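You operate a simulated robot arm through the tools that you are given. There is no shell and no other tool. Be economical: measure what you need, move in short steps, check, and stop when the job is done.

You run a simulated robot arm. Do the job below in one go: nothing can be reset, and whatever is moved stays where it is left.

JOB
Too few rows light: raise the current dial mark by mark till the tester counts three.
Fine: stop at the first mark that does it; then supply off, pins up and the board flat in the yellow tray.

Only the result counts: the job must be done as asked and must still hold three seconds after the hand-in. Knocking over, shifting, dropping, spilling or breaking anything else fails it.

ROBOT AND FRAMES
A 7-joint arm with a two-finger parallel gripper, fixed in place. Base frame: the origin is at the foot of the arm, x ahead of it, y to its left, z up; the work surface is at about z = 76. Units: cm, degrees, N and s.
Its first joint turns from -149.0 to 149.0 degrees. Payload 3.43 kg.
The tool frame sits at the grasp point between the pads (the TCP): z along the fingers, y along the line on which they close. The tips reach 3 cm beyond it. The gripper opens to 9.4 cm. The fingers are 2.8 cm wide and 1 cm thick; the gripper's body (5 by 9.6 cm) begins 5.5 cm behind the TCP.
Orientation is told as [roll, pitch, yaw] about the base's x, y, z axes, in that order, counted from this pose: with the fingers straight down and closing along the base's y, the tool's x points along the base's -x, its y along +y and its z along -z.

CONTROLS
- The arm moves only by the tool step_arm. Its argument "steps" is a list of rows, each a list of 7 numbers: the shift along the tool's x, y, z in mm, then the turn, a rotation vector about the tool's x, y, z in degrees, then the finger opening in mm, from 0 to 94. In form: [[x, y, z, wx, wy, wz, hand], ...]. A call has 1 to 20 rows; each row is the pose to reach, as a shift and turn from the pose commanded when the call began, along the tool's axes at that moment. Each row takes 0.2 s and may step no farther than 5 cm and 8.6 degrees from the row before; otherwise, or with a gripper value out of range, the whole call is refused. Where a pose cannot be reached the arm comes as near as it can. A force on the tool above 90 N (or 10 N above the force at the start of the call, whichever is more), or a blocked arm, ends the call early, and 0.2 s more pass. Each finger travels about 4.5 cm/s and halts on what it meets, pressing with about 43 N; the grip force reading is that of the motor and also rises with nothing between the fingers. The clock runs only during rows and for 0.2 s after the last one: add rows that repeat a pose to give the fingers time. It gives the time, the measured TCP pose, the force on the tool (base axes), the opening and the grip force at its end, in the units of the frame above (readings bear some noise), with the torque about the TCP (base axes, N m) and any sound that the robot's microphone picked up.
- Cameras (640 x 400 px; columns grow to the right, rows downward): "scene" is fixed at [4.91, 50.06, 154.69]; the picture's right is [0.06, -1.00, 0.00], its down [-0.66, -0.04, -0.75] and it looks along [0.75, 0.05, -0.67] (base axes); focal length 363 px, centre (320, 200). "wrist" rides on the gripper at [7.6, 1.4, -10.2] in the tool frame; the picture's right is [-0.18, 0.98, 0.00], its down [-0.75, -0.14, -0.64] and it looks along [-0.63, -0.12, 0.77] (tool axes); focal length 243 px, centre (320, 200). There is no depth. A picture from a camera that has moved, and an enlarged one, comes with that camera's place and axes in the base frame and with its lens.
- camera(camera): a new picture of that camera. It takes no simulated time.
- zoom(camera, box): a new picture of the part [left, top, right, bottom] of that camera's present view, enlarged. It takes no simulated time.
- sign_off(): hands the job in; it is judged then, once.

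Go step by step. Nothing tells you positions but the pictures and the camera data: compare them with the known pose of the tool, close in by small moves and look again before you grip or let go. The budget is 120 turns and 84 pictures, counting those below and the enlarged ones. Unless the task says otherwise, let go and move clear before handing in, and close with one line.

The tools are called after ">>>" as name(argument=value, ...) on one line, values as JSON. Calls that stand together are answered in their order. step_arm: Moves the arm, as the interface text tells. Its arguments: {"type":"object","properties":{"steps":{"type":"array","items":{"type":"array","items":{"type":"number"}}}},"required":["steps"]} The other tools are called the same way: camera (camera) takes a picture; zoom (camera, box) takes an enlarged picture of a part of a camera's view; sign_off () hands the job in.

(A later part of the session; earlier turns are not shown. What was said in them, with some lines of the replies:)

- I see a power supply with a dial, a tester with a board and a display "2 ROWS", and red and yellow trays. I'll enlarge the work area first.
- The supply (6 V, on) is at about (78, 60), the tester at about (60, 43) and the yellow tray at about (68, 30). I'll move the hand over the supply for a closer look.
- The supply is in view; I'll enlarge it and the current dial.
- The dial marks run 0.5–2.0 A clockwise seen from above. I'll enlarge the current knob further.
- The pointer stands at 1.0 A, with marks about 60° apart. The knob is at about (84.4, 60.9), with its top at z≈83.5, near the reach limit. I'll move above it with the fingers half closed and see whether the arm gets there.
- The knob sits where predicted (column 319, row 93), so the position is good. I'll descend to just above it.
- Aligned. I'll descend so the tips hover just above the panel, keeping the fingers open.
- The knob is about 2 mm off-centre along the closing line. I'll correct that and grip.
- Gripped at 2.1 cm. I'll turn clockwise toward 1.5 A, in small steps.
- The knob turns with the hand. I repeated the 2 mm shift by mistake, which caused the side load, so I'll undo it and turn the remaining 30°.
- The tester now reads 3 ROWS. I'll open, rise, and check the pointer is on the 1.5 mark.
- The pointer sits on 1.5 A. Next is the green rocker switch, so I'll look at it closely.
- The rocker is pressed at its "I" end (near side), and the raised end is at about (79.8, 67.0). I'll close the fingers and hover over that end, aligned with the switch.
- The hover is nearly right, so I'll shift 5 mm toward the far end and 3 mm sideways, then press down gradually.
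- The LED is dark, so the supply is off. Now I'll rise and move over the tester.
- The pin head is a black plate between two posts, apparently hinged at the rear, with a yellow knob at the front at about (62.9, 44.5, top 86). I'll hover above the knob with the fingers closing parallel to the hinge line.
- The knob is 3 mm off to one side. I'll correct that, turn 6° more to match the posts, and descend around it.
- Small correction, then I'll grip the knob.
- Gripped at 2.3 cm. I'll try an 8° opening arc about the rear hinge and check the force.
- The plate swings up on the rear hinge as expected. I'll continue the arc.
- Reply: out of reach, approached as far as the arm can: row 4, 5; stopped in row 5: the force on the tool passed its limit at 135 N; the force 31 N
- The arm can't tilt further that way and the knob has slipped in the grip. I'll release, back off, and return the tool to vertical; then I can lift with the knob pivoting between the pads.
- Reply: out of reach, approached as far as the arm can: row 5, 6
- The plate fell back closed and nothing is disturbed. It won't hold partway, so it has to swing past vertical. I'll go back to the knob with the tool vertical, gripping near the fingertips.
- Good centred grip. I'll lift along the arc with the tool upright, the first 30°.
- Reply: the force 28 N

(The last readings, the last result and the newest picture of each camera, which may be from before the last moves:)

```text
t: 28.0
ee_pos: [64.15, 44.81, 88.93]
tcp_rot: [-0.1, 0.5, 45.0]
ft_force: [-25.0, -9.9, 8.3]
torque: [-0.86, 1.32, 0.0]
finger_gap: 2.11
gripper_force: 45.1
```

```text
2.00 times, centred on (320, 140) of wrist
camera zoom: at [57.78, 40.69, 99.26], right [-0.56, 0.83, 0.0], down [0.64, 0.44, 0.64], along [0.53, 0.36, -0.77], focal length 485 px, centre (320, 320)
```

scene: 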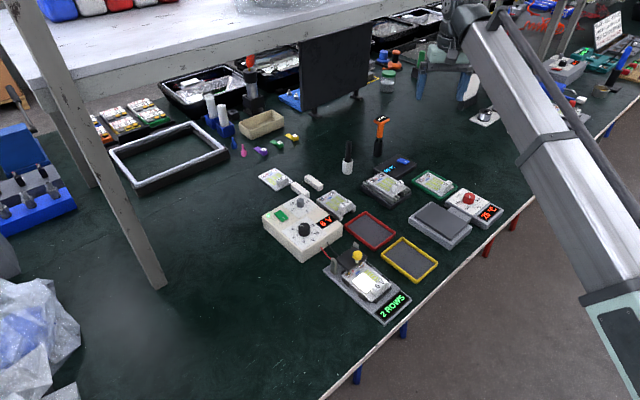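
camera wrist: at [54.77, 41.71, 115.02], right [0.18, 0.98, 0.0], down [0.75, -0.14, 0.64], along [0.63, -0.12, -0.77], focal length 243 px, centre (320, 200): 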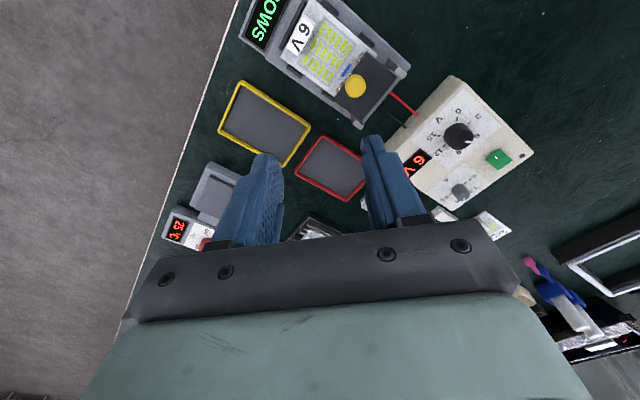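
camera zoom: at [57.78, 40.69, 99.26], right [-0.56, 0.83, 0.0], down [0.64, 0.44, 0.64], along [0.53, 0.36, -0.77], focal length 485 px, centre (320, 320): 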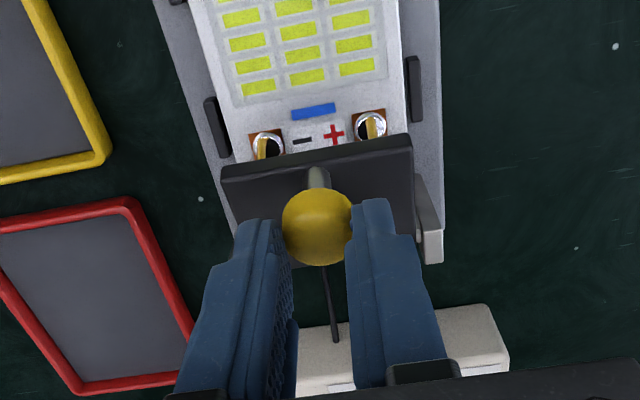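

The knob slipped in the pads because my hinge radius was too short; the hinge is about 4.6 cm behind the knob. I'll lower the plate gently, then release.

>>> step_arm(steps=[[4, 0, 2.5, 0, 0, 0, 15], [8, 0, 5.5, 0, 0, 0, 15], [11, 0, 8.5, 0, 0, 0, 15], [13, 0, 10.8, 0, 0, 0, 15], [13, 0, 10.8, 0, 0, 0, 15]])

>>> zoom(camera="scene", box=[310, 210, 410, 300])

```text
t: 29.2
ee_pos: [63.35, 44.25, 87.79]
tcp_rot: [-0.1, 0.0, 45.0]
ft_force: [4.8, 22.6, 13.2]
torque: [1.46, -0.94, -0.04]
finger_gap: 2.2
gripper_force: 44.8
```

```text
4.44 times, centred on (360, 255) of scene
camera zoom: at [4.91, 50.06, 154.69], right [0.06, -1.0, 0.0], down [-0.66, -0.04, -0.75], along [0.75, 0.05, -0.67], focal length 1613 px, centre (142, -44)
```

zoom: 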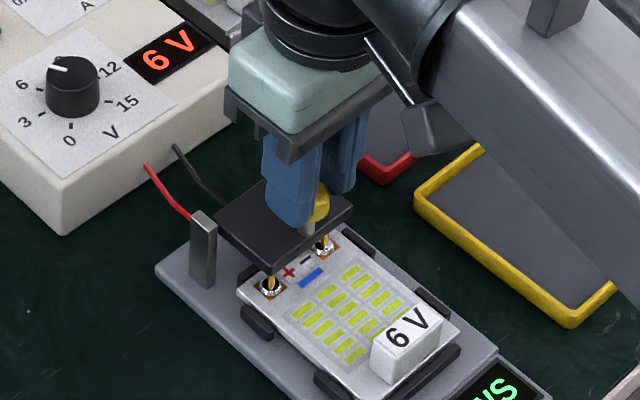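

Lowered. I'll open, rise, and lean the gripper back 40° toward the base so the next lift can rotate rigidly with the plate for longer.

>>> step_arm(steps=[[0, 0, 0, 0, 0, 0, 45], [0, 0, 0, 0, 0, 0, 45], [0, 0, 0, 0, 0, 0, 45], [0, 0, -30, 0, 0, 0, 45], [10, 0, -60, 0, 0, 0, 45], [20, 0, -60, 0, -8, 0, 45], [30, 0, -60, 0, -16, 0, 45], [40, 0, -60, 0, -24, 0, 45], [50, 0, -55, 0, -32, 0, 45], [51.6, 0, -40, 0, -40, 0, 45], [51.6, 0, -30, 0, -40, 0, 45], [51.6, 0, -30, 0, -40, 0, 45]])

>>> zoom(camera="wrist", box=[200, 40, 440, 240])

>>> zoom(camera="scene", box=[310, 200, 430, 300])

```text
t: 31.8
ee_pos: [59.73, 40.63, 90.77]
tcp_rot: [-0.2, -39.9, 45.1]
ft_force: [-1.3, 0.3, -0.4]
torque: [0.0, -0.02, -0.03]
finger_gap: 4.49
gripper_force: 0.2
```

```text
2.00 times, centred on (320, 140) of wrist
camera zoom: at [49.94, 32.78, 93.76], right [-0.6, 0.8, 0.12], down [0.22, 0.02, 0.98], along [0.77, 0.61, -0.18], focal length 485 px, centre (320, 320)
```

zoom: 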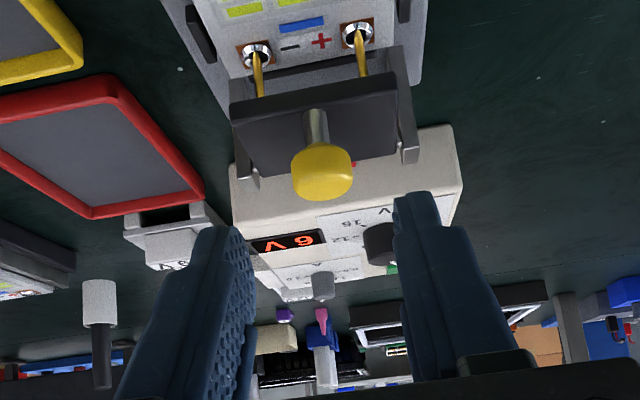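

```text
4.00 times, centred on (370, 250) of scene
camera zoom: at [4.91, 50.06, 154.69], right [0.06, -1.0, 0.0], down [-0.66, -0.04, -0.75], along [0.75, 0.05, -0.67], focal length 1451 px, centre (120, 0)
```

zoom: 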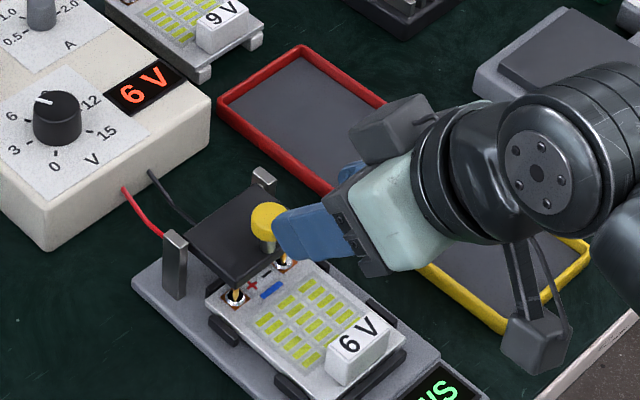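

The tilt works and the knob lies in line. I'll advance 5 cm along the fingers and check before gripping.

>>> step_arm(steps=[[0, 0, 20, 0, 0, 0, 45], [0, 0, 40, 0, 0, 0, 45], [0, 0, 50, 0, 0, 0, 45], [0, 0, 50, 0, 0, 0, 45]])

>>> zoom(camera="wrist", box=[200, 40, 440, 240])

>>> zoom(camera="scene", box=[310, 210, 410, 300])

```text
t: 32.8
ee_pos: [61.89, 42.91, 87.04]
tcp_rot: [-0.2, -39.8, 45.1]
ft_force: [0.0, 1.0, 1.1]
torque: [-0.01, -0.04, 0.01]
finger_gap: 4.49
gripper_force: 0.1
```

```text
2.00 times, centred on (320, 140) of wrist
camera zoom: at [52.23, 35.05, 89.93], right [-0.6, 0.8, 0.12], down [0.22, 0.02, 0.98], along [0.77, 0.61, -0.18], focal length 485 px, centre (320, 320)
```

zoom: 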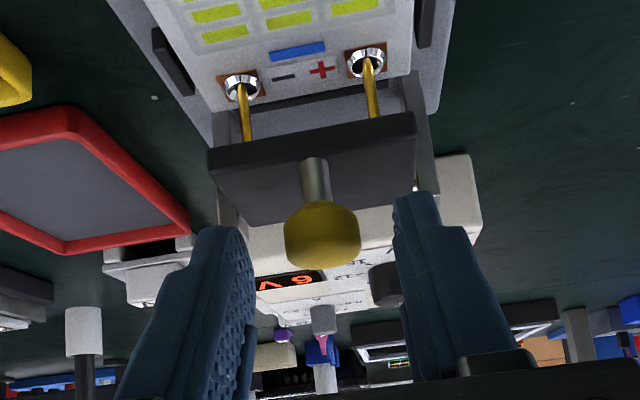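

```text
4.44 times, centred on (360, 255) of scene
camera zoom: at [4.91, 50.06, 154.69], right [0.06, -1.0, 0.0], down [-0.66, -0.04, -0.75], along [0.75, 0.05, -0.67], focal length 1613 px, centre (142, -44)
```

zoom: 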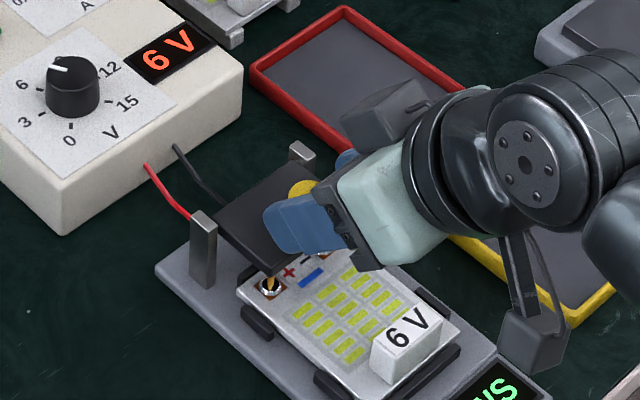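

The knob sits slightly lower than assumed, so I'll nudge in 3 mm and 2 mm and grip.

>>> step_arm(steps=[[2, 0.5, 3, 0, 0, 0, 45], [2, 0.5, 3, 0, 0, 0, 15], [2, 0.5, 3, 0, 0, 0, 15], [2, 0.5, 3, 0, 0, 0, 15], [2, 0.5, 3, 0, 0, 0, 15]])

>>> zoom(camera="wrist", box=[200, 40, 440, 240])

```text
t: 34.0
ee_pos: [61.95, 42.78, 86.43]
tcp_rot: [-0.2, -39.8, 45.1]
ft_force: [-0.5, 0.8, 0.0]
torque: [-0.02, 0.0, 0.01]
finger_gap: 2.29
gripper_force: 44.6
```

```text
2.00 times, centred on (320, 140) of wrist
camera zoom: at [52.23, 35.12, 89.61], right [-0.6, 0.8, 0.12], down [0.22, 0.02, 0.98], along [0.77, 0.61, -0.18], focal length 485 px, centre (320, 320)
```

zoom: 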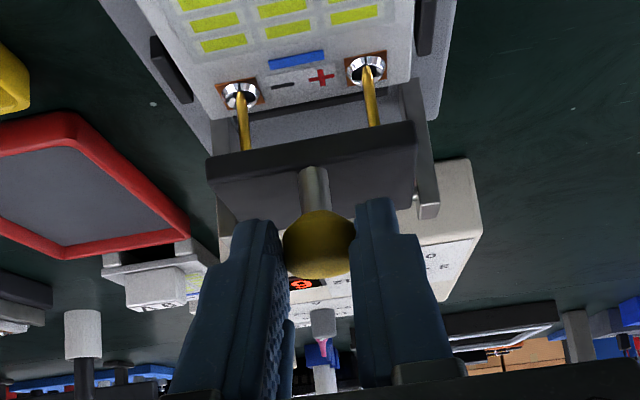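

Clean grip, with almost no side force. I'll rotate rigidly about the hinge 16° and check forces.

>>> step_arm(steps=[[-4.7, 0, -1.3, 0, 4, 0, 15], [-9.5, 0, -2.35, 0, 8, 0, 15], [-14.4, 0, -3, 0, 12, 0, 15], [-19.3, 0, -3.3, 0, 16, 0, 15], [-19.3, 0, -3.3, 0, 16, 0, 15]])

>>> zoom(camera="wrist", box=[200, 40, 440, 240])

```text
t: 35.2
ee_pos: [63.02, 43.86, 88.08]
tcp_rot: [-0.3, -23.9, 45.2]
ft_force: [10.5, 11.0, 0.5]
torque: [0.69, -0.73, -0.02]
finger_gap: 2.25
gripper_force: 45.4
```

```text
2.00 times, centred on (320, 140) of wrist
camera zoom: at [54.09, 37.02, 94.39], right [-0.58, 0.81, 0.07], down [0.4, 0.21, 0.89], along [0.71, 0.54, -0.44], focal length 485 px, centre (320, 320)
```

zoom: 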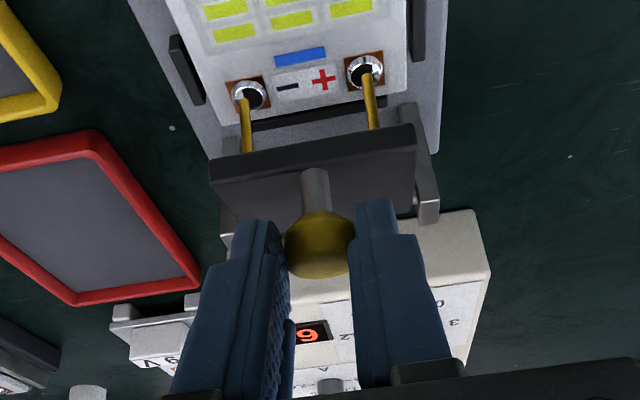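

The plate follows rigidly. I'll continue with a slightly lower hinge estimate, another 24°.

>>> step_arm(steps=[[-6.4, 0, -0.5, 0, 4, 0, 15], [-11.4, 0, -1.3, 0, 8, 0, 15], [-16.5, 0, -1.7, 0, 12, 0, 15], [-21.7, 0, -1.7, 0, 16, 0, 15], [-26.8, 0, -1.4, 0, 20, 0, 15], [-31.8, 0, -0.7, 0, 24, 0, 15], [-31.8, 0, -0.7, 0, 24, 0, 15]])

>>> zoom(camera="wrist", box=[200, 40, 440, 240])

>>> zoom(camera="scene", box=[310, 210, 410, 300])

```text
t: 36.8
ee_pos: [64.96, 45.89, 89.49]
tcp_rot: [-0.1, -0.1, 45.0]
ft_force: [13.0, 10.9, 13.8]
torque: [1.12, -1.14, 0.01]
finger_gap: 2.2
gripper_force: 44.9
```

```text
2.00 times, centred on (320, 140) of wrist
camera zoom: at [58.6, 41.53, 99.69], right [-0.56, 0.83, 0.0], down [0.63, 0.43, 0.64], along [0.53, 0.36, -0.77], focal length 485 px, centre (320, 320)
```

zoom: 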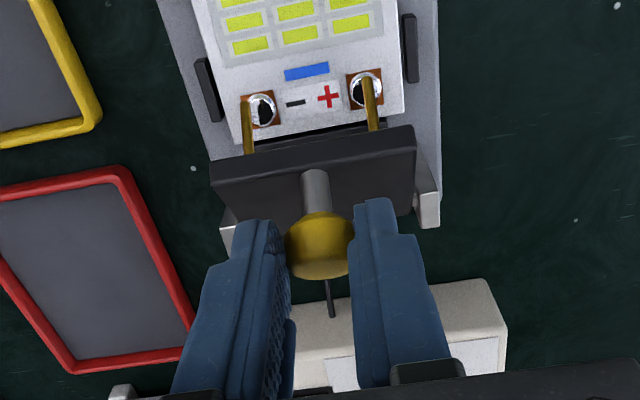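

```text
4.44 times, centred on (360, 255) of scene
camera zoom: at [4.91, 50.06, 154.69], right [0.06, -1.0, 0.0], down [-0.66, -0.04, -0.75], along [0.75, 0.05, -0.67], focal length 1613 px, centre (142, -44)
```

zoom: 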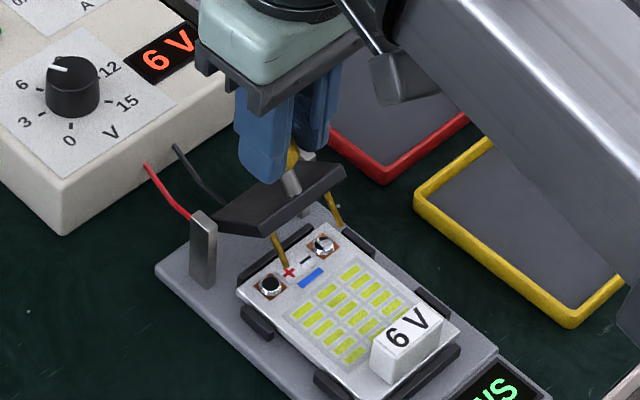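

The plate is about 40° up with a solid grip. I'll rotate 10° more, correcting the lag.

>>> step_arm(steps=[[-2, 0, -0.5, 0, 0, 0, 15], [-5.3, 0, -1.2, 0, 2.5, 0, 15], [-8.6, 0, -1.8, 0, 5, 0, 15], [-12, 0, -2.2, 0, 7.5, 0, 15], [-15.3, 0, -2.5, 0, 10, 0, 15], [-15.3, 0, -2.5, 0, 10, 0, 15]])

>>> zoom(camera="scene", box=[310, 210, 410, 300])

```text
t: 38.2
ee_pos: [65.95, 46.86, 89.66]
tcp_rot: [-0.2, 10.3, 45.0]
ft_force: [6.7, 4.6, -2.6]
torque: [0.43, -0.52, -0.01]
finger_gap: 2.2
gripper_force: 45.3
```

```text
4.44 times, centred on (360, 255) of scene
camera zoom: at [4.91, 50.06, 154.69], right [0.06, -1.0, 0.0], down [-0.66, -0.04, -0.75], along [0.75, 0.05, -0.67], focal length 1613 px, centre (142, -44)
```

zoom: 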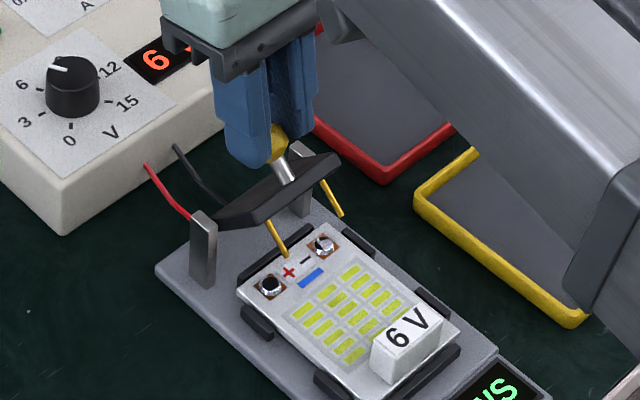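

Smooth, forces are low. I'll rotate 8° more, staying under the tilt limit of about 20°.

>>> step_arm(steps=[[-3, 0, -0.6, 0, 2, 0, 15], [-6, 0, -1.1, 0, 4, 0, 15], [-8.7, 0, -1.5, 0, 6, 0, 15], [-11.5, 0, -1.8, 0, 8, 0, 15], [-11.5, 0, -1.8, 0, 8, 0, 15]])

>>> zoom(camera="scene", box=[310, 210, 410, 300])

>>> zoom(camera="wrist", box=[200, 40, 440, 240])

```text
t: 39.4
ee_pos: [66.84, 47.62, 89.56]
tcp_rot: [-0.2, 18.2, 45.0]
ft_force: [2.5, -1.6, -11.6]
torque: [0.05, -0.16, 0.0]
finger_gap: 2.21
gripper_force: 44.9
```

```text
4.44 times, centred on (360, 255) of scene
camera zoom: at [4.91, 50.06, 154.69], right [0.06, -1.0, 0.0], down [-0.66, -0.04, -0.75], along [0.75, 0.05, -0.67], focal length 1613 px, centre (142, -44)
```

zoom: 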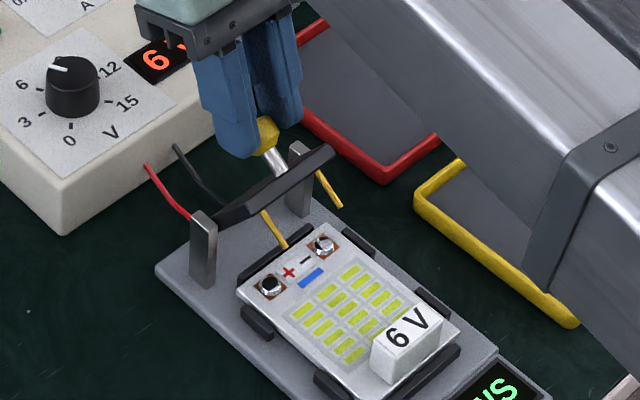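

```text
2.00 times, centred on (320, 140) of wrist
camera zoom: at [62.95, 45.88, 101.75], right [-0.57, 0.82, -0.06], down [0.75, 0.55, 0.37], along [0.34, 0.17, -0.93], focal length 485 px, centre (320, 320)
```

zoom: 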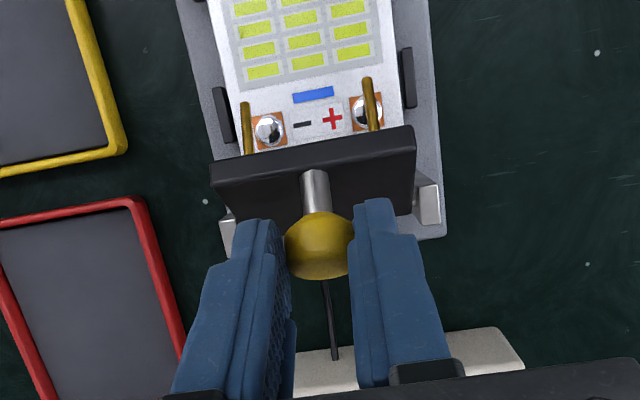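

The plate is near 60°. I'll now push the knob along the rest of the arc with the tool tilt fixed, 20° first.

>>> step_arm(steps=[[-4.4, 0, -1, 0, 0, 0, 15], [-8.7, 0, -1.7, 0, 0, 0, 15], [-13.2, 0, -1.9, 0, 0, 0, 15], [-17.6, 0, -1.8, 0, 0, 0, 15], [-17.6, 0, -1.8, 0, 0, 0, 15]])

>>> zoom(camera="scene", box=[310, 210, 410, 300])

>>> zoom(camera="wrist", box=[200, 40, 440, 240])

```text
t: 40.6
ee_pos: [68.17, 49.22, 89.3]
tcp_rot: [0.0, 17.9, 45.0]
ft_force: [11.2, 5.7, 3.6]
torque: [0.47, -0.61, 0.07]
finger_gap: 2.18
gripper_force: 29.6
```

```text
4.44 times, centred on (360, 255) of scene
camera zoom: at [4.91, 50.06, 154.69], right [0.06, -1.0, 0.0], down [-0.66, -0.04, -0.75], along [0.75, 0.05, -0.67], focal length 1613 px, centre (142, -44)
```

zoom: 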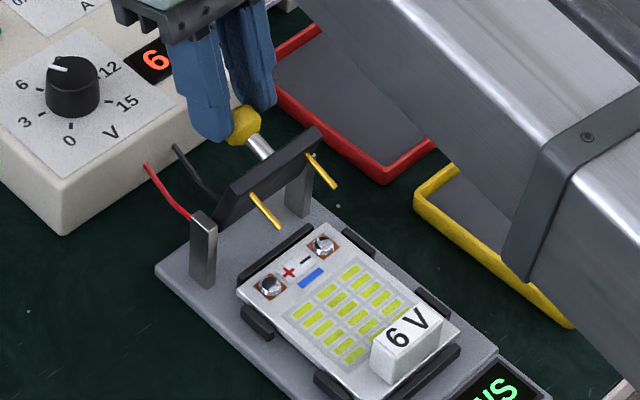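

```text
2.00 times, centred on (320, 140) of wrist
camera zoom: at [64.34, 47.27, 101.33], right [-0.57, 0.82, -0.06], down [0.75, 0.55, 0.38], along [0.34, 0.17, -0.92], focal length 485 px, centre (320, 320)
```

zoom: 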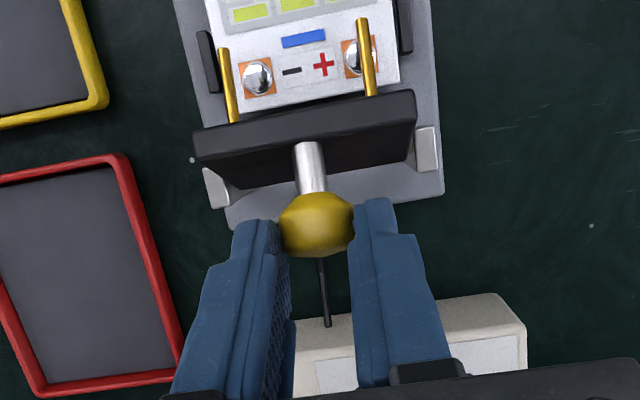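

It's working: the plate is about 75–80° up. I'll continue rearward and slightly down to pass vertical.

>>> step_arm(steps=[[-4, 0, 2, 0, 0, 0, 15], [-8, 0, 3.5, 0, 0, 0, 15], [-12, 0, 5, 0, 0, 0, 15], [-16, 0, 6.5, 0, 0, 0, 15], [-16, 0, 6.5, 0, 0, 0, 15]])

>>> zoom(camera="scene", box=[310, 210, 410, 300])

>>> zoom(camera="wrist", box=[200, 40, 440, 240])

```text
t: 41.8
ee_pos: [68.68, 49.68, 88.01]
tcp_rot: [-0.2, 18.4, 44.8]
ft_force: [-7.0, -14.0, 13.9]
torque: [-1.16, 0.93, 0.09]
finger_gap: 2.28
gripper_force: 44.9
```

```text
4.44 times, centred on (360, 255) of scene
camera zoom: at [4.91, 50.06, 154.69], right [0.06, -1.0, 0.0], down [-0.66, -0.04, -0.75], along [0.75, 0.05, -0.67], focal length 1613 px, centre (142, -44)
```

zoom: 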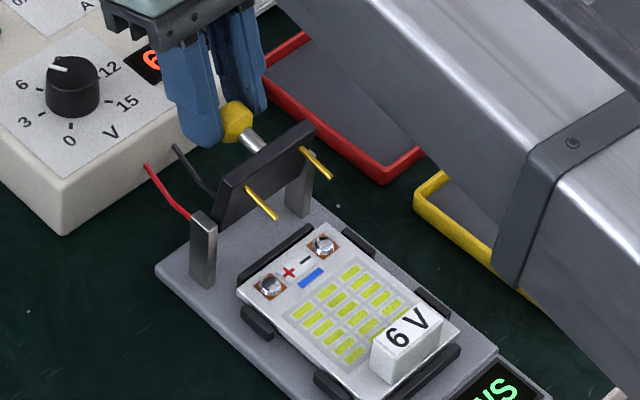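

```text
2.00 times, centred on (320, 140) of wrist
camera zoom: at [64.97, 47.9, 100.27], right [-0.57, 0.82, -0.06], down [0.75, 0.55, 0.37], along [0.34, 0.17, -0.93], focal length 485 px, centre (320, 320)
```

zoom: 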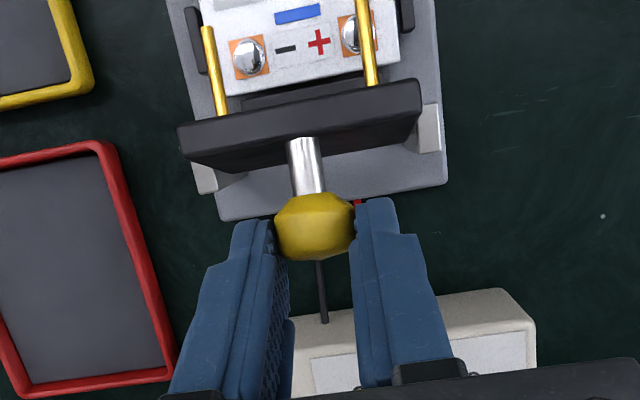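

The knob has travelled roughly 85–90° and pivot friction resists a bit. I'll push a further 15 mm along the arc.

>>> step_arm(steps=[[-4, 0, 1, 0, 0, 0, 15], [-8, 0, 2, 0, 0, 0, 15], [-12, 0, 3.5, 0, 0, 0, 15], [-16, 0, 5, 0, 0, 0, 15], [-16, 0, 5, 0, 0, 0, 15]])

>>> zoom(camera="scene", box=[310, 210, 410, 300])

>>> zoom(camera="wrist", box=[200, 40, 440, 240])

```text
t: 43.0
ee_pos: [69.76, 51.02, 87.23]
tcp_rot: [-0.1, 18.1, 45.0]
ft_force: [0.0, 0.1, 0.5]
torque: [-0.03, 0.0, -0.04]
finger_gap: 1.52
gripper_force: 0.0
```

```text
4.44 times, centred on (360, 255) of scene
camera zoom: at [4.91, 50.06, 154.69], right [0.06, -1.0, 0.0], down [-0.66, -0.04, -0.75], along [0.75, 0.05, -0.67], focal length 1613 px, centre (142, -44)
```

zoom: 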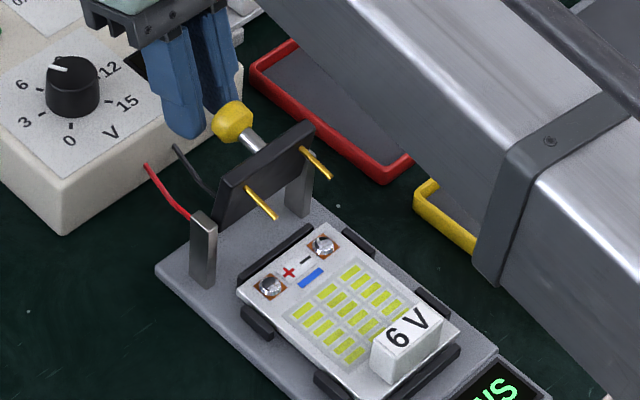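

```text
2.00 times, centred on (320, 140) of wrist
camera zoom: at [66.05, 49.1, 99.32], right [-0.57, 0.82, -0.06], down [0.75, 0.55, 0.38], along [0.34, 0.17, -0.92], focal length 485 px, centre (320, 320)
```

zoom: 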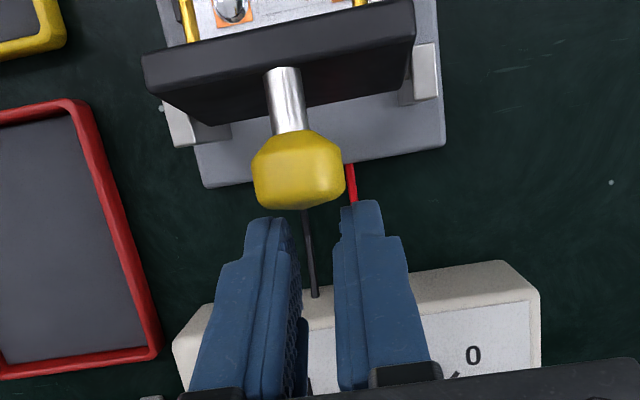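

The knob slipped free but the plate stays up at its stop. I'll withdraw upward and check that it holds.

>>> step_arm(steps=[[0, 0, -20, 0, 0, 0, 15], [0, 0, -40, 0, 0, 0, 15], [0, 0, -60, 0, -6, 0, 30], [0, 0, -80, 0, -12, 0, 45], [0, 0, -110, 0, -18, 0, 60], [0, 0, -150, 0, -18, 0, 60], [0, 0, -150, 0, -18, 0, 60]])

>>> zoom(camera="scene", box=[310, 200, 450, 330])

>>> camera(camera="wrist")

```text
t: 44.6
ee_pos: [73.2, 54.15, 101.42]
tcp_rot: [0.0, 0.1, 45.0]
ft_force: [0.5, -0.5, -1.1]
torque: [0.03, 0.01, -0.01]
finger_gap: 6.01
gripper_force: 0.1
```

```text
3.08 times, centred on (380, 265) of scene
camera zoom: at [4.91, 50.06, 154.69], right [0.06, -1.0, 0.0], down [-0.66, -0.04, -0.75], along [0.75, 0.05, -0.67], focal length 1116 px, centre (135, 0)
```

zoom: 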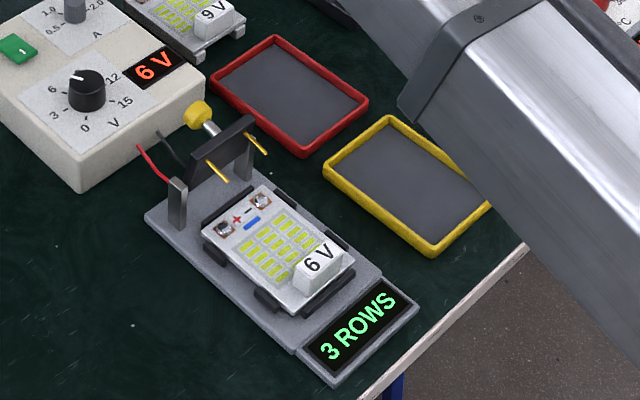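

```text
19 pictures are left
camera wrist: at [66.85, 49.85, 111.76], right [-0.56, 0.83, 0.0], down [0.63, 0.44, 0.64], along [0.53, 0.36, -0.77], focal length 243 px, centre (320, 200)
```

wrist: 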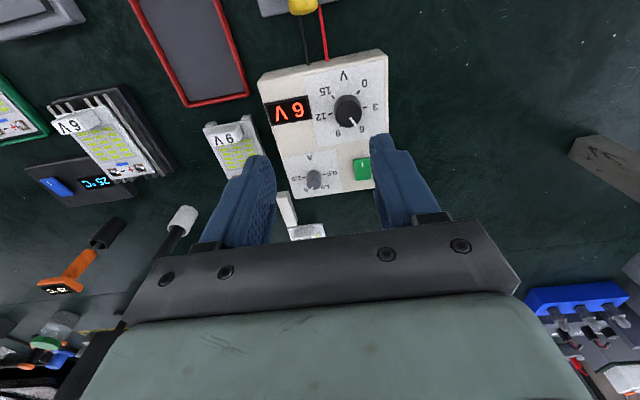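

The plate stands on its own. Next I'll move over the board's white "6 V" block with the fingers turned to close along the board's length.

>>> step_arm(steps=[[18, 0.6, 0, 0, 0, 7.5, 50], [36, 1.2, 0, 0, 0, 15, 45], [54, 1.8, 0, 0, 0, 22.5, 45], [72, 2.4, 0, 0, 0, 30, 45], [90, 3, 0, 0, 0, 37.5, 45], [108, 3.6, 0, 0, 0, 45, 45], [126, 4.2, 0, 0, 0, 52.5, 45], [144, 4.8, 0, 0, 0, 60, 45], [162, 5.4, 0, 0, 0, 67.5, 45], [180, 6, 10, 0, 0, 75, 45], [200, 7, 25, 0, 0, 82.5, 45], [217, 7.4, 44, 0, 0, 90, 45], [217, 7.4, 44, 0, 0, 90, 45]])

>>> camera(camera="wrist")

```text
t: 47.4
ee_pos: [57.26, 39.17, 97.1]
tcp_rot: [-0.3, 0.0, -45.2]
ft_force: [0.2, -0.2, -0.9]
torque: [-0.01, 0.05, -0.03]
finger_gap: 4.51
gripper_force: 0.0
```

```text
18 pictures are left
camera wrist: at [52.99, 45.72, 107.36], right [0.83, 0.56, 0.0], down [0.43, -0.63, 0.64], along [0.36, -0.53, -0.76], focal length 243 px, centre (320, 200)
```

wrist: 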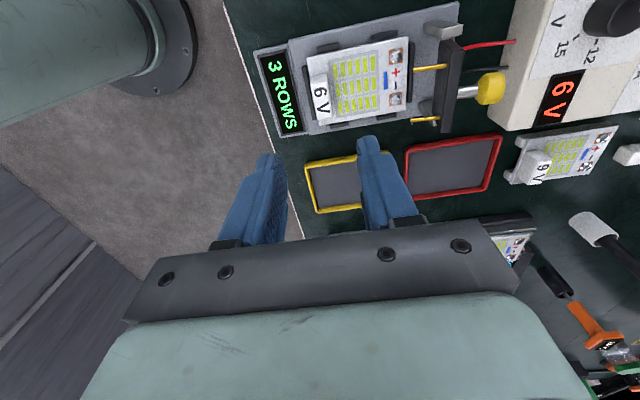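

>>> zoom(camera="wrist", box=[250, 10, 470, 170])

```text
2.50 times, centred on (360, 90) of wrist
camera zoom: at [52.99, 45.72, 107.36], right [0.83, 0.56, 0.0], down [0.43, -0.63, 0.64], along [0.36, -0.53, -0.76], focal length 606 px, centre (220, 475)
```

zoom: 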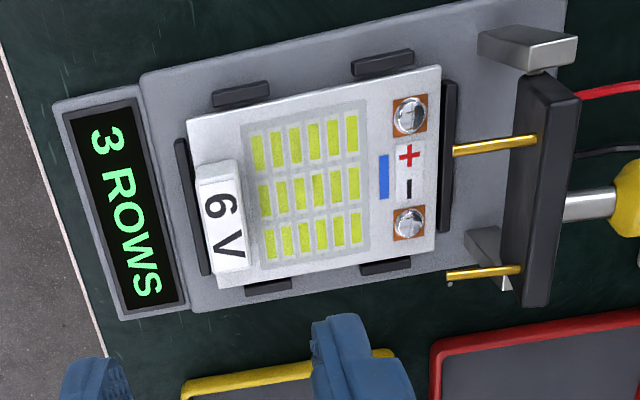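

The board is about 10.3 × 7.5 cm at 44.5°, with its top at z≈78, and the block is at (57.75, 39.0) with its top at z≈81.4. I'll centre over the block and descend partway.

>>> step_arm(steps=[[-4.7, 2.3, 30, 0, 0, 0, 34], [-4.7, 2.3, 70, 0, 0, 0, 34], [-4.7, 2.3, 115, 0, 0, 0, 34], [-4.7, 2.3, 115, 0, 0, 0, 34]])

>>> zoom(camera="wrist", box=[200, 40, 440, 240])

>>> zoom(camera="scene", box=[340, 240, 430, 320])

```text
t: 48.4
ee_pos: [57.71, 39.21, 85.53]
tcp_rot: [-0.2, 0.0, -45.0]
ft_force: [-0.5, -0.6, 0.0]
torque: [0.01, -0.01, 0.0]
finger_gap: 3.4
gripper_force: 0.1
```

```text
2.00 times, centred on (320, 140) of wrist
camera zoom: at [53.43, 45.58, 95.79], right [0.83, 0.56, 0.0], down [0.43, -0.63, 0.64], along [0.36, -0.53, -0.76], focal length 485 px, centre (320, 320)
```

zoom: 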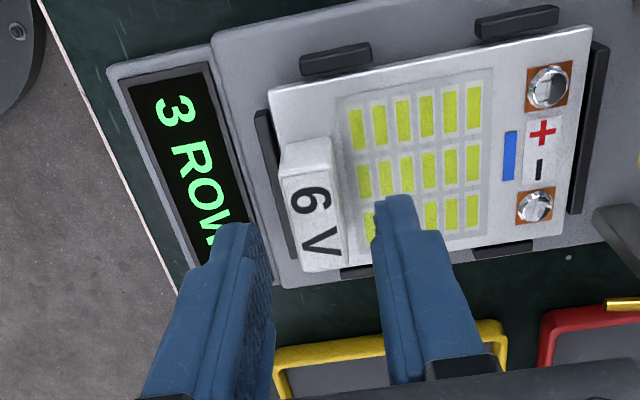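

```text
5.00 times, centred on (385, 280) of scene
camera zoom: at [4.91, 50.06, 154.69], right [0.06, -1.0, 0.0], down [-0.66, -0.04, -0.75], along [0.75, 0.05, -0.67], focal length 1814 px, centre (-5, -200)
```

zoom: 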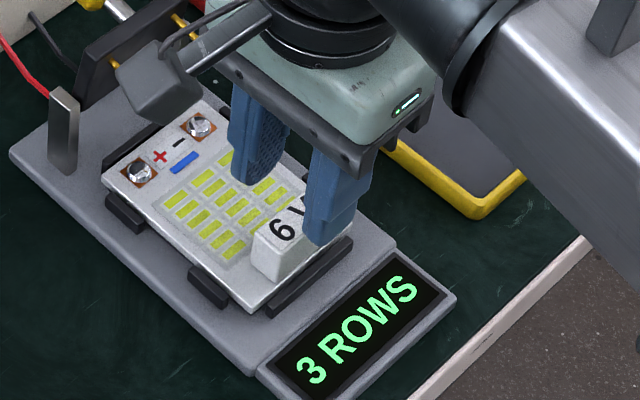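

Nearly centred, with a small correction to make. I'll descend with the tips just above the board, then grip the block.

>>> step_arm(steps=[[-3, -2.5, 10, 0, 0, 0, 34], [-3, -2.5, 22, 0, 0, 0, 34], [-3, -2.5, 30, 0, 0, 0, 34], [-3, -2.5, 35, 0, 0, 0, 34], [-3, -2.5, 35, 0, 0, 0, 34]])

>>> zoom(camera="wrist", box=[200, 40, 440, 240])

>>> zoom(camera="scene", box=[340, 240, 430, 320])

```text
t: 49.6
ee_pos: [57.77, 38.67, 82.04]
tcp_rot: [-0.3, -0.1, -45.1]
ft_force: [-0.9, -0.7, 0.2]
torque: [0.0, 0.01, 0.01]
finger_gap: 3.4
gripper_force: 0.0
```

```text
2.00 times, centred on (320, 140) of wrist
camera zoom: at [53.52, 45.13, 92.35], right [0.83, 0.56, 0.0], down [0.43, -0.63, 0.64], along [0.36, -0.53, -0.76], focal length 485 px, centre (320, 320)
```

zoom: 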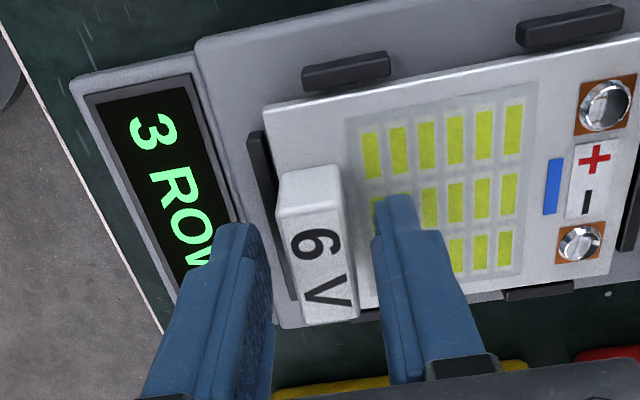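

```text
5.00 times, centred on (385, 280) of scene
camera zoom: at [4.91, 50.06, 154.69], right [0.06, -1.0, 0.0], down [-0.66, -0.04, -0.75], along [0.75, 0.05, -0.67], focal length 1814 px, centre (-5, -200)
```

zoom: 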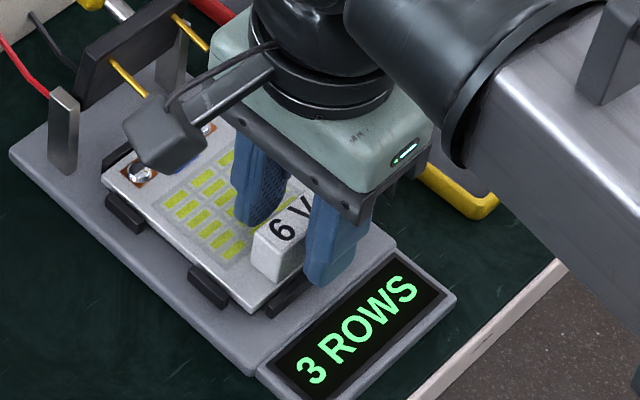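

The fingers straddle the block well, so I'll close and grip.

>>> step_arm(steps=[[0, 0, 0, 0, 0, 0, 10], [0, 0, 0, 0, 0, 0, 10], [0, 0, 0, 0, 0, 0, 10], [0, 0, 0, 0, 0, 0, 10]])

```text
t: 50.6
ee_pos: [57.77, 38.68, 82.07]
tcp_rot: [-0.2, -0.1, -44.9]
ft_force: [-0.8, 0.0, 0.6]
torque: [0.09, -0.08, -0.03]
finger_gap: 1.7
gripper_force: 42.8
```

Gripped at 1.7 cm. I'll lift 2 cm to clear the guides, move forward away from the raised pins, then lift higher.

>>> step_arm(steps=[[0, 0, -5, 0, 0, 0, 10], [0, 0, -12, 0, 0, 0, 10], [0, 0, -20, 0, 0, 0, 10], [0, -12, -20, 0, 0, 0, 10], [0, -25, -20, 0, 0, 0, 10], [0, -40, -20, 0, 0, 0, 10], [0, -40, -50, 0, 0, 0, 10], [0, -40, -80, 0, 0, 0, 10], [0, -40, -100, 0, 0, 0, 10], [0, -40, -100, 0, 0, 0, 10]])

>>> camera(camera="scene")

>>> camera(camera="wrist")

```text
t: 52.8
ee_pos: [54.95, 35.73, 92.01]
tcp_rot: [-0.2, -0.1, -45.0]
ft_force: [-0.5, -1.1, -0.2]
torque: [-0.03, 0.03, 0.02]
finger_gap: 1.69
gripper_force: 43.3
```

```text
12 pictures are left
```

scene: 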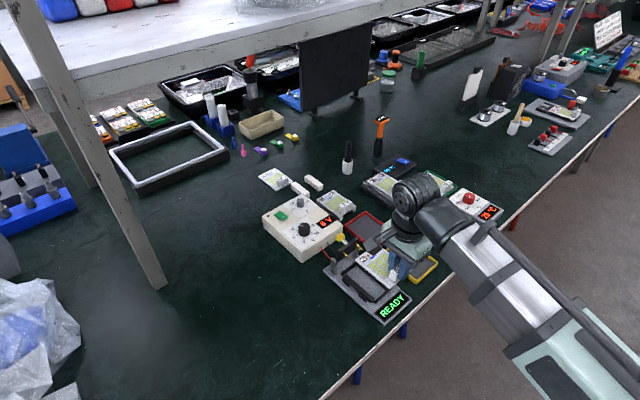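

```text
11 pictures are left
camera wrist: at [50.7, 42.3, 102.36], right [0.83, 0.56, 0.0], down [0.43, -0.63, 0.64], along [0.36, -0.53, -0.76], focal length 243 px, centre (320, 200)
```

wrist: 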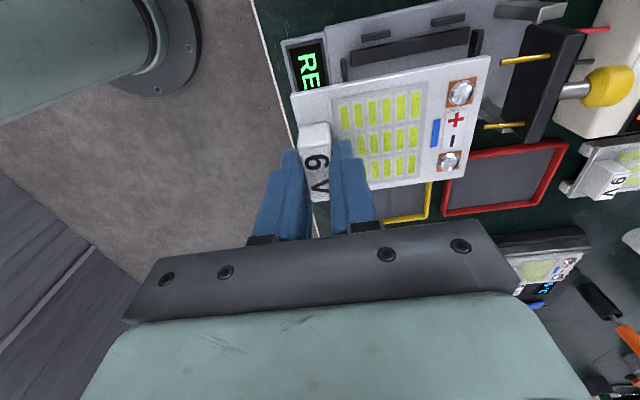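

The board hangs level and the tester reads READY. The tray centre is about (69.3, 30.05) at 44°, and the board centre is 4.4 cm from the grip along its length. I'll raise, cross over, and come down to hover.

>>> step_arm(steps=[[0, 0, -30, 0, 0, 0, 10], [0, 0, -60, 0, 0, 0, 10], [-30, 4, -60, 0, 0, 0, 10], [-60, 8, -60, 0, 0, 0, 10], [-90, 12, -60, 0, 0, 0, 10], [-120, 16, -60, 0, 0, 0, 10], [-140.9, 17.3, -60, 0, 0, 0, 10], [-140.9, 17.3, -30, 0, 0, 0, 10], [-140.9, 17.3, 0, 0, 0, 0, 10], [-140.9, 17.3, 30, 0, 0, 0, 10], [-140.9, 17.3, 60, 0, 0, 0, 10], [-140.9, 17.3, 60, 0, 0, 0, 10]])

>>> zoom(camera="wrist", box=[220, 0, 540, 200])

>>> zoom(camera="scene", box=[360, 200, 460, 300])

```text
t: 55.4
ee_pos: [66.11, 27.06, 86.08]
tcp_rot: [-0.2, -0.2, -45.0]
ft_force: [0.0, 0.0, -0.3]
torque: [-0.03, 0.0, -0.02]
finger_gap: 1.7
gripper_force: 43.2
```

```text
2.00 times, centred on (380, 100) of wrist
camera zoom: at [61.87, 33.59, 96.3], right [0.83, 0.56, 0.0], down [0.43, -0.63, 0.64], along [0.36, -0.53, -0.76], focal length 485 px, centre (200, 400)
```

zoom: 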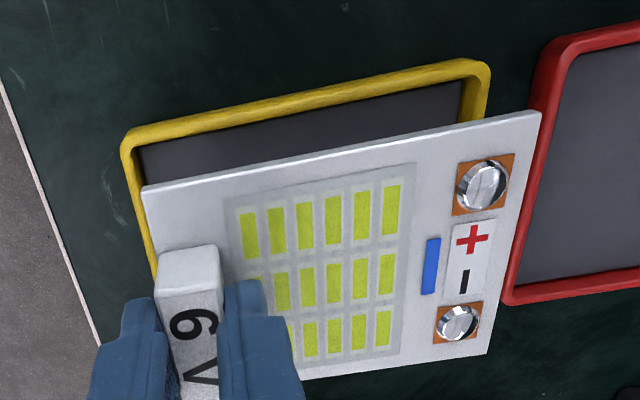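

```text
4.00 times, centred on (410, 250) of scene
camera zoom: at [4.91, 50.06, 154.69], right [0.06, -1.0, 0.0], down [-0.66, -0.04, -0.75], along [0.75, 0.05, -0.67], focal length 1451 px, centre (-40, 0)
```

zoom: 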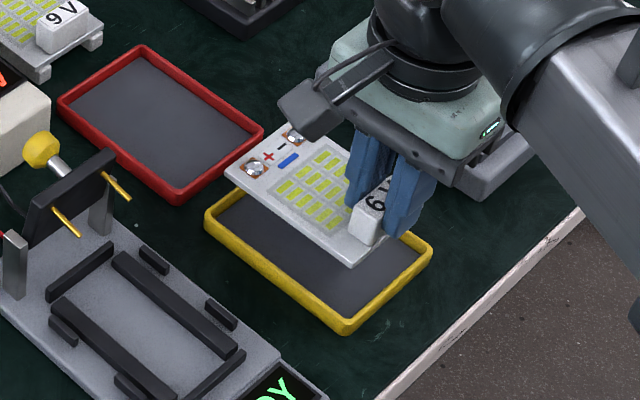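

The board sits about 3 mm too close to the near rim. I'll shift it, lower to just above the rim, and check again.

>>> step_arm(steps=[[-3.3, -1, 0, 0, 0, 0, 10], [-3.3, -1, 15, 0, 0, 0, 10], [-3.3, -1, 30, 0, 0, 0, 10], [-3.3, -1, 30, 0, 0, 0, 10]])

>>> zoom(camera="wrist", box=[220, 0, 540, 200])

>>> zoom(camera="scene", box=[360, 220, 450, 300])

```text
t: 56.4
ee_pos: [66.39, 26.87, 82.99]
tcp_rot: [-0.2, -0.1, -45.0]
ft_force: [-0.5, 0.1, -0.3]
torque: [-0.05, 0.01, -0.01]
finger_gap: 1.7
gripper_force: 42.6
```

```text
2.00 times, centred on (380, 100) of wrist
camera zoom: at [62.06, 33.28, 93.36], right [0.83, 0.56, 0.0], down [0.43, -0.63, 0.64], along [0.36, -0.53, -0.76], focal length 485 px, centre (200, 400)
```

zoom: 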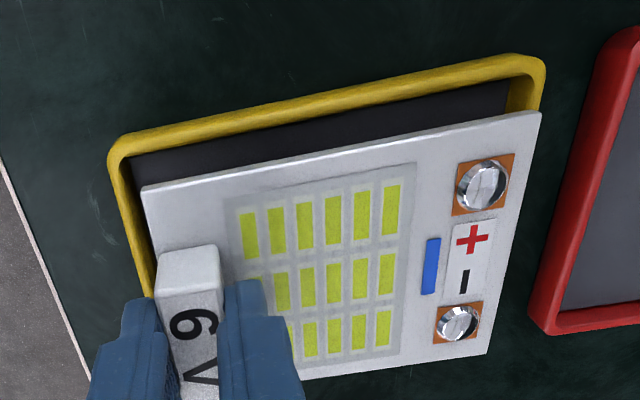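

```text
5.00 times, centred on (405, 260) of scene
camera zoom: at [4.91, 50.06, 154.69], right [0.06, -1.0, 0.0], down [-0.66, -0.04, -0.75], along [0.75, 0.05, -0.67], focal length 1814 px, centre (-105, -100)
```

zoom: 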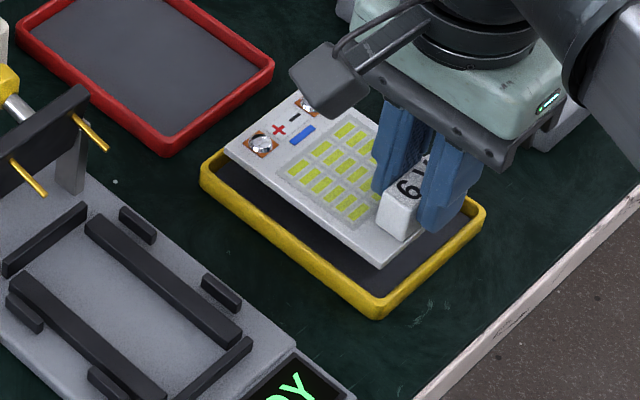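

Margins look even (about 3–4 mm all round). I'll lower gently and watch the force.

>>> step_arm(steps=[[0.5, 0, 5, 0, 0, 0, 10], [0.5, 0, 10, 0, 0, 0, 10], [0.5, 0, 14, 0, 0, 0, 10], [0.5, 0, 17, 0, 0, 0, 10], [0.5, 0, 17, 0, 0, 0, 10]])

```text
t: 57.6
ee_pos: [66.19, 26.91, 81.44]
tcp_rot: [-0.3, 0.0, -45.0]
ft_force: [0.5, -0.7, -1.5]
torque: [-0.01, 0.04, -0.02]
finger_gap: 1.68
gripper_force: 43.4
```

>>> step_arm(steps=[[0, 0, 2, 0, 0, 0, 10], [0, 0, 4, 0, 0, 0, 10], [0, 0, 6, 0, 0, 0, 10], [0, 0, 6, 0, 0, 0, 10]])

>>> zoom(camera="wrist", box=[220, 0, 540, 200])

```text
t: 58.6
ee_pos: [66.25, 26.9, 80.88]
tcp_rot: [-0.1, -0.1, -45.0]
ft_force: [1.4, -0.3, 33.4]
torque: [0.08, -0.12, 0.01]
finger_gap: 1.72
gripper_force: 43.1
```

```text
2.00 times, centred on (380, 100) of wrist
camera zoom: at [61.98, 33.3, 91.18], right [0.83, 0.56, 0.0], down [0.43, -0.63, 0.64], along [0.36, -0.53, -0.76], focal length 485 px, centre (200, 400)
```

zoom: 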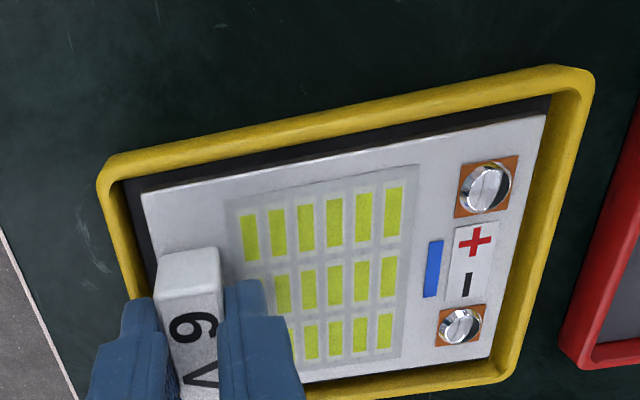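

It touched down inside the tray. I'll relieve the pressure slightly, open, and look before retreating.

>>> step_arm(steps=[[0, 0, -0.8, 0, 0, 0, 10], [0, 0, -0.8, 0, 0, 0, 20], [0, 0, -0.8, 0, 0, 0, 30], [0, 0, -0.8, 0, 0, 0, 30], [0, 0, -0.8, 0, 0, 0, 30]])

>>> zoom(camera="wrist", box=[220, 0, 540, 200])

```text
t: 59.8
ee_pos: [66.31, 26.82, 80.88]
tcp_rot: [-0.3, -0.1, -45.0]
ft_force: [0.1, -0.3, 0.0]
torque: [-0.06, -0.01, -0.01]
finger_gap: 3.02
gripper_force: 0.1
```

```text
2.00 times, centred on (380, 100) of wrist
camera zoom: at [62.0, 33.31, 91.16], right [0.83, 0.56, 0.0], down [0.43, -0.63, 0.64], along [0.36, -0.53, -0.76], focal length 485 px, centre (200, 400)
```

zoom: 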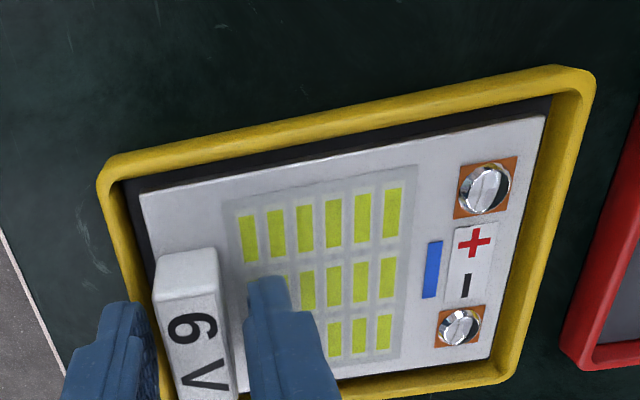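

Released without shifting. I'll rise straight up and move clear, then do a final check.

>>> step_arm(steps=[[0, 0, -10, 0, 0, 0, 30], [0, 0, -30, 0, 0, 0, 30], [0, 0, -70, 0, 0, 0, 30], [0, 0, -110, 0, 0, 0, 30], [0, 0, -150, 0, 0, 0, 30], [-40, -10, -180, 0, 0, 0, 30], [-80, -20, -180, 0, 0, 0, 30], [-120, -20, -180, 0, 0, 0, 30], [-120, -20, -180, 0, 0, 0, 30]])

>>> zoom(camera="scene", box=[250, 180, 450, 330])

>>> zoom(camera="scene", box=[370, 230, 450, 290])

```text
refused: row 6 steps farther than a row can; nothing moved
```

```text
2.67 times, centred on (350, 255) of scene
camera zoom: at [4.91, 50.06, 154.69], right [0.06, -1.0, 0.0], down [-0.66, -0.04, -0.75], along [0.75, 0.05, -0.67], focal length 968 px, centre (240, 53)
```

zoom: 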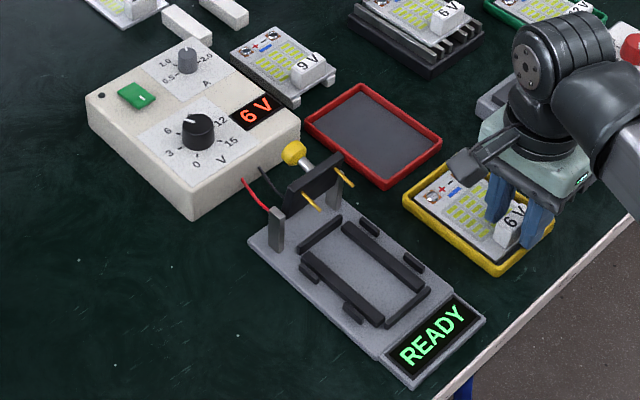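

```text
6.67 times, centred on (410, 260) of scene
camera zoom: at [4.91, 50.06, 154.69], right [0.06, -1.0, 0.0], down [-0.66, -0.04, -0.75], along [0.75, 0.05, -0.67], focal length 2419 px, centre (-280, -200)
```

zoom: 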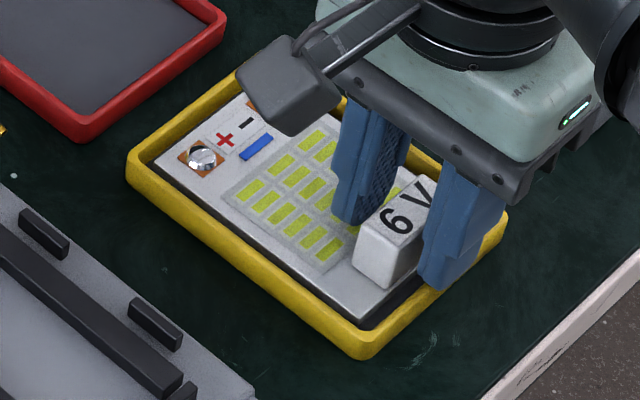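

That call was refused because one row was too long. The board lies flat in the tray; I'll retreat with shorter rows.

>>> step_arm(steps=[[0, 0, -10, 0, 0, 0, 30], [0, 0, -30, 0, 0, 0, 30], [0, 0, -70, 0, 0, 0, 30], [0, 0, -110, 0, 0, 0, 30], [0, 0, -150, 0, 0, 0, 30], [0, 0, -180, 0, 0, 0, 30], [-40, -10, -180, 0, 0, 0, 30], [-80, -20, -180, 0, 0, 0, 30], [-120, -20, -180, 0, 0, 0, 30], [-120, -20, -180, 0, 0, 0, 30]])

>>> zoom(camera="scene", box=[260, 180, 460, 330])

```text
t: 62.0
ee_pos: [73.37, 16.84, 98.84]
tcp_rot: [-0.3, 0.0, -45.0]
ft_force: [-0.4, -0.4, 0.1]
torque: [0.01, -0.01, -0.06]
finger_gap: 2.99
gripper_force: 0.1
```

```text
2.67 times, centred on (360, 255) of scene
camera zoom: at [4.91, 50.06, 154.69], right [0.06, -1.0, 0.0], down [-0.66, -0.04, -0.75], along [0.75, 0.05, -0.67], focal length 968 px, centre (213, 53)
```

zoom: 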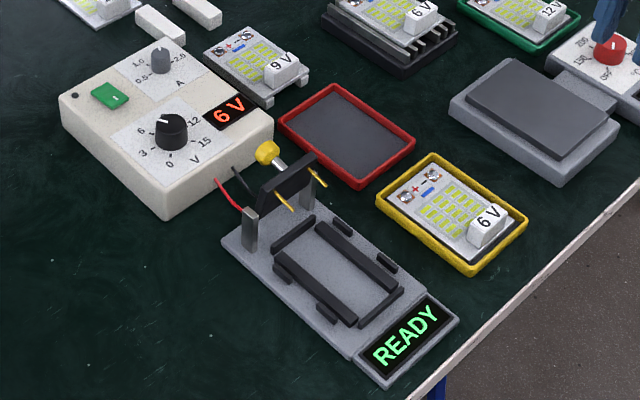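

The dial is at 1.5 A, the supply is off, the pins are up, the board lies flat in the yellow tray and the hand is clear. Handing in.

>>> sign_off()

```text
The job is handed in.
```

The job is handed in: the current dial is at 1.5 A, the first mark where the tester counted three rows. The supply is off, the pins are up and the board lies flat in the yellow tray.
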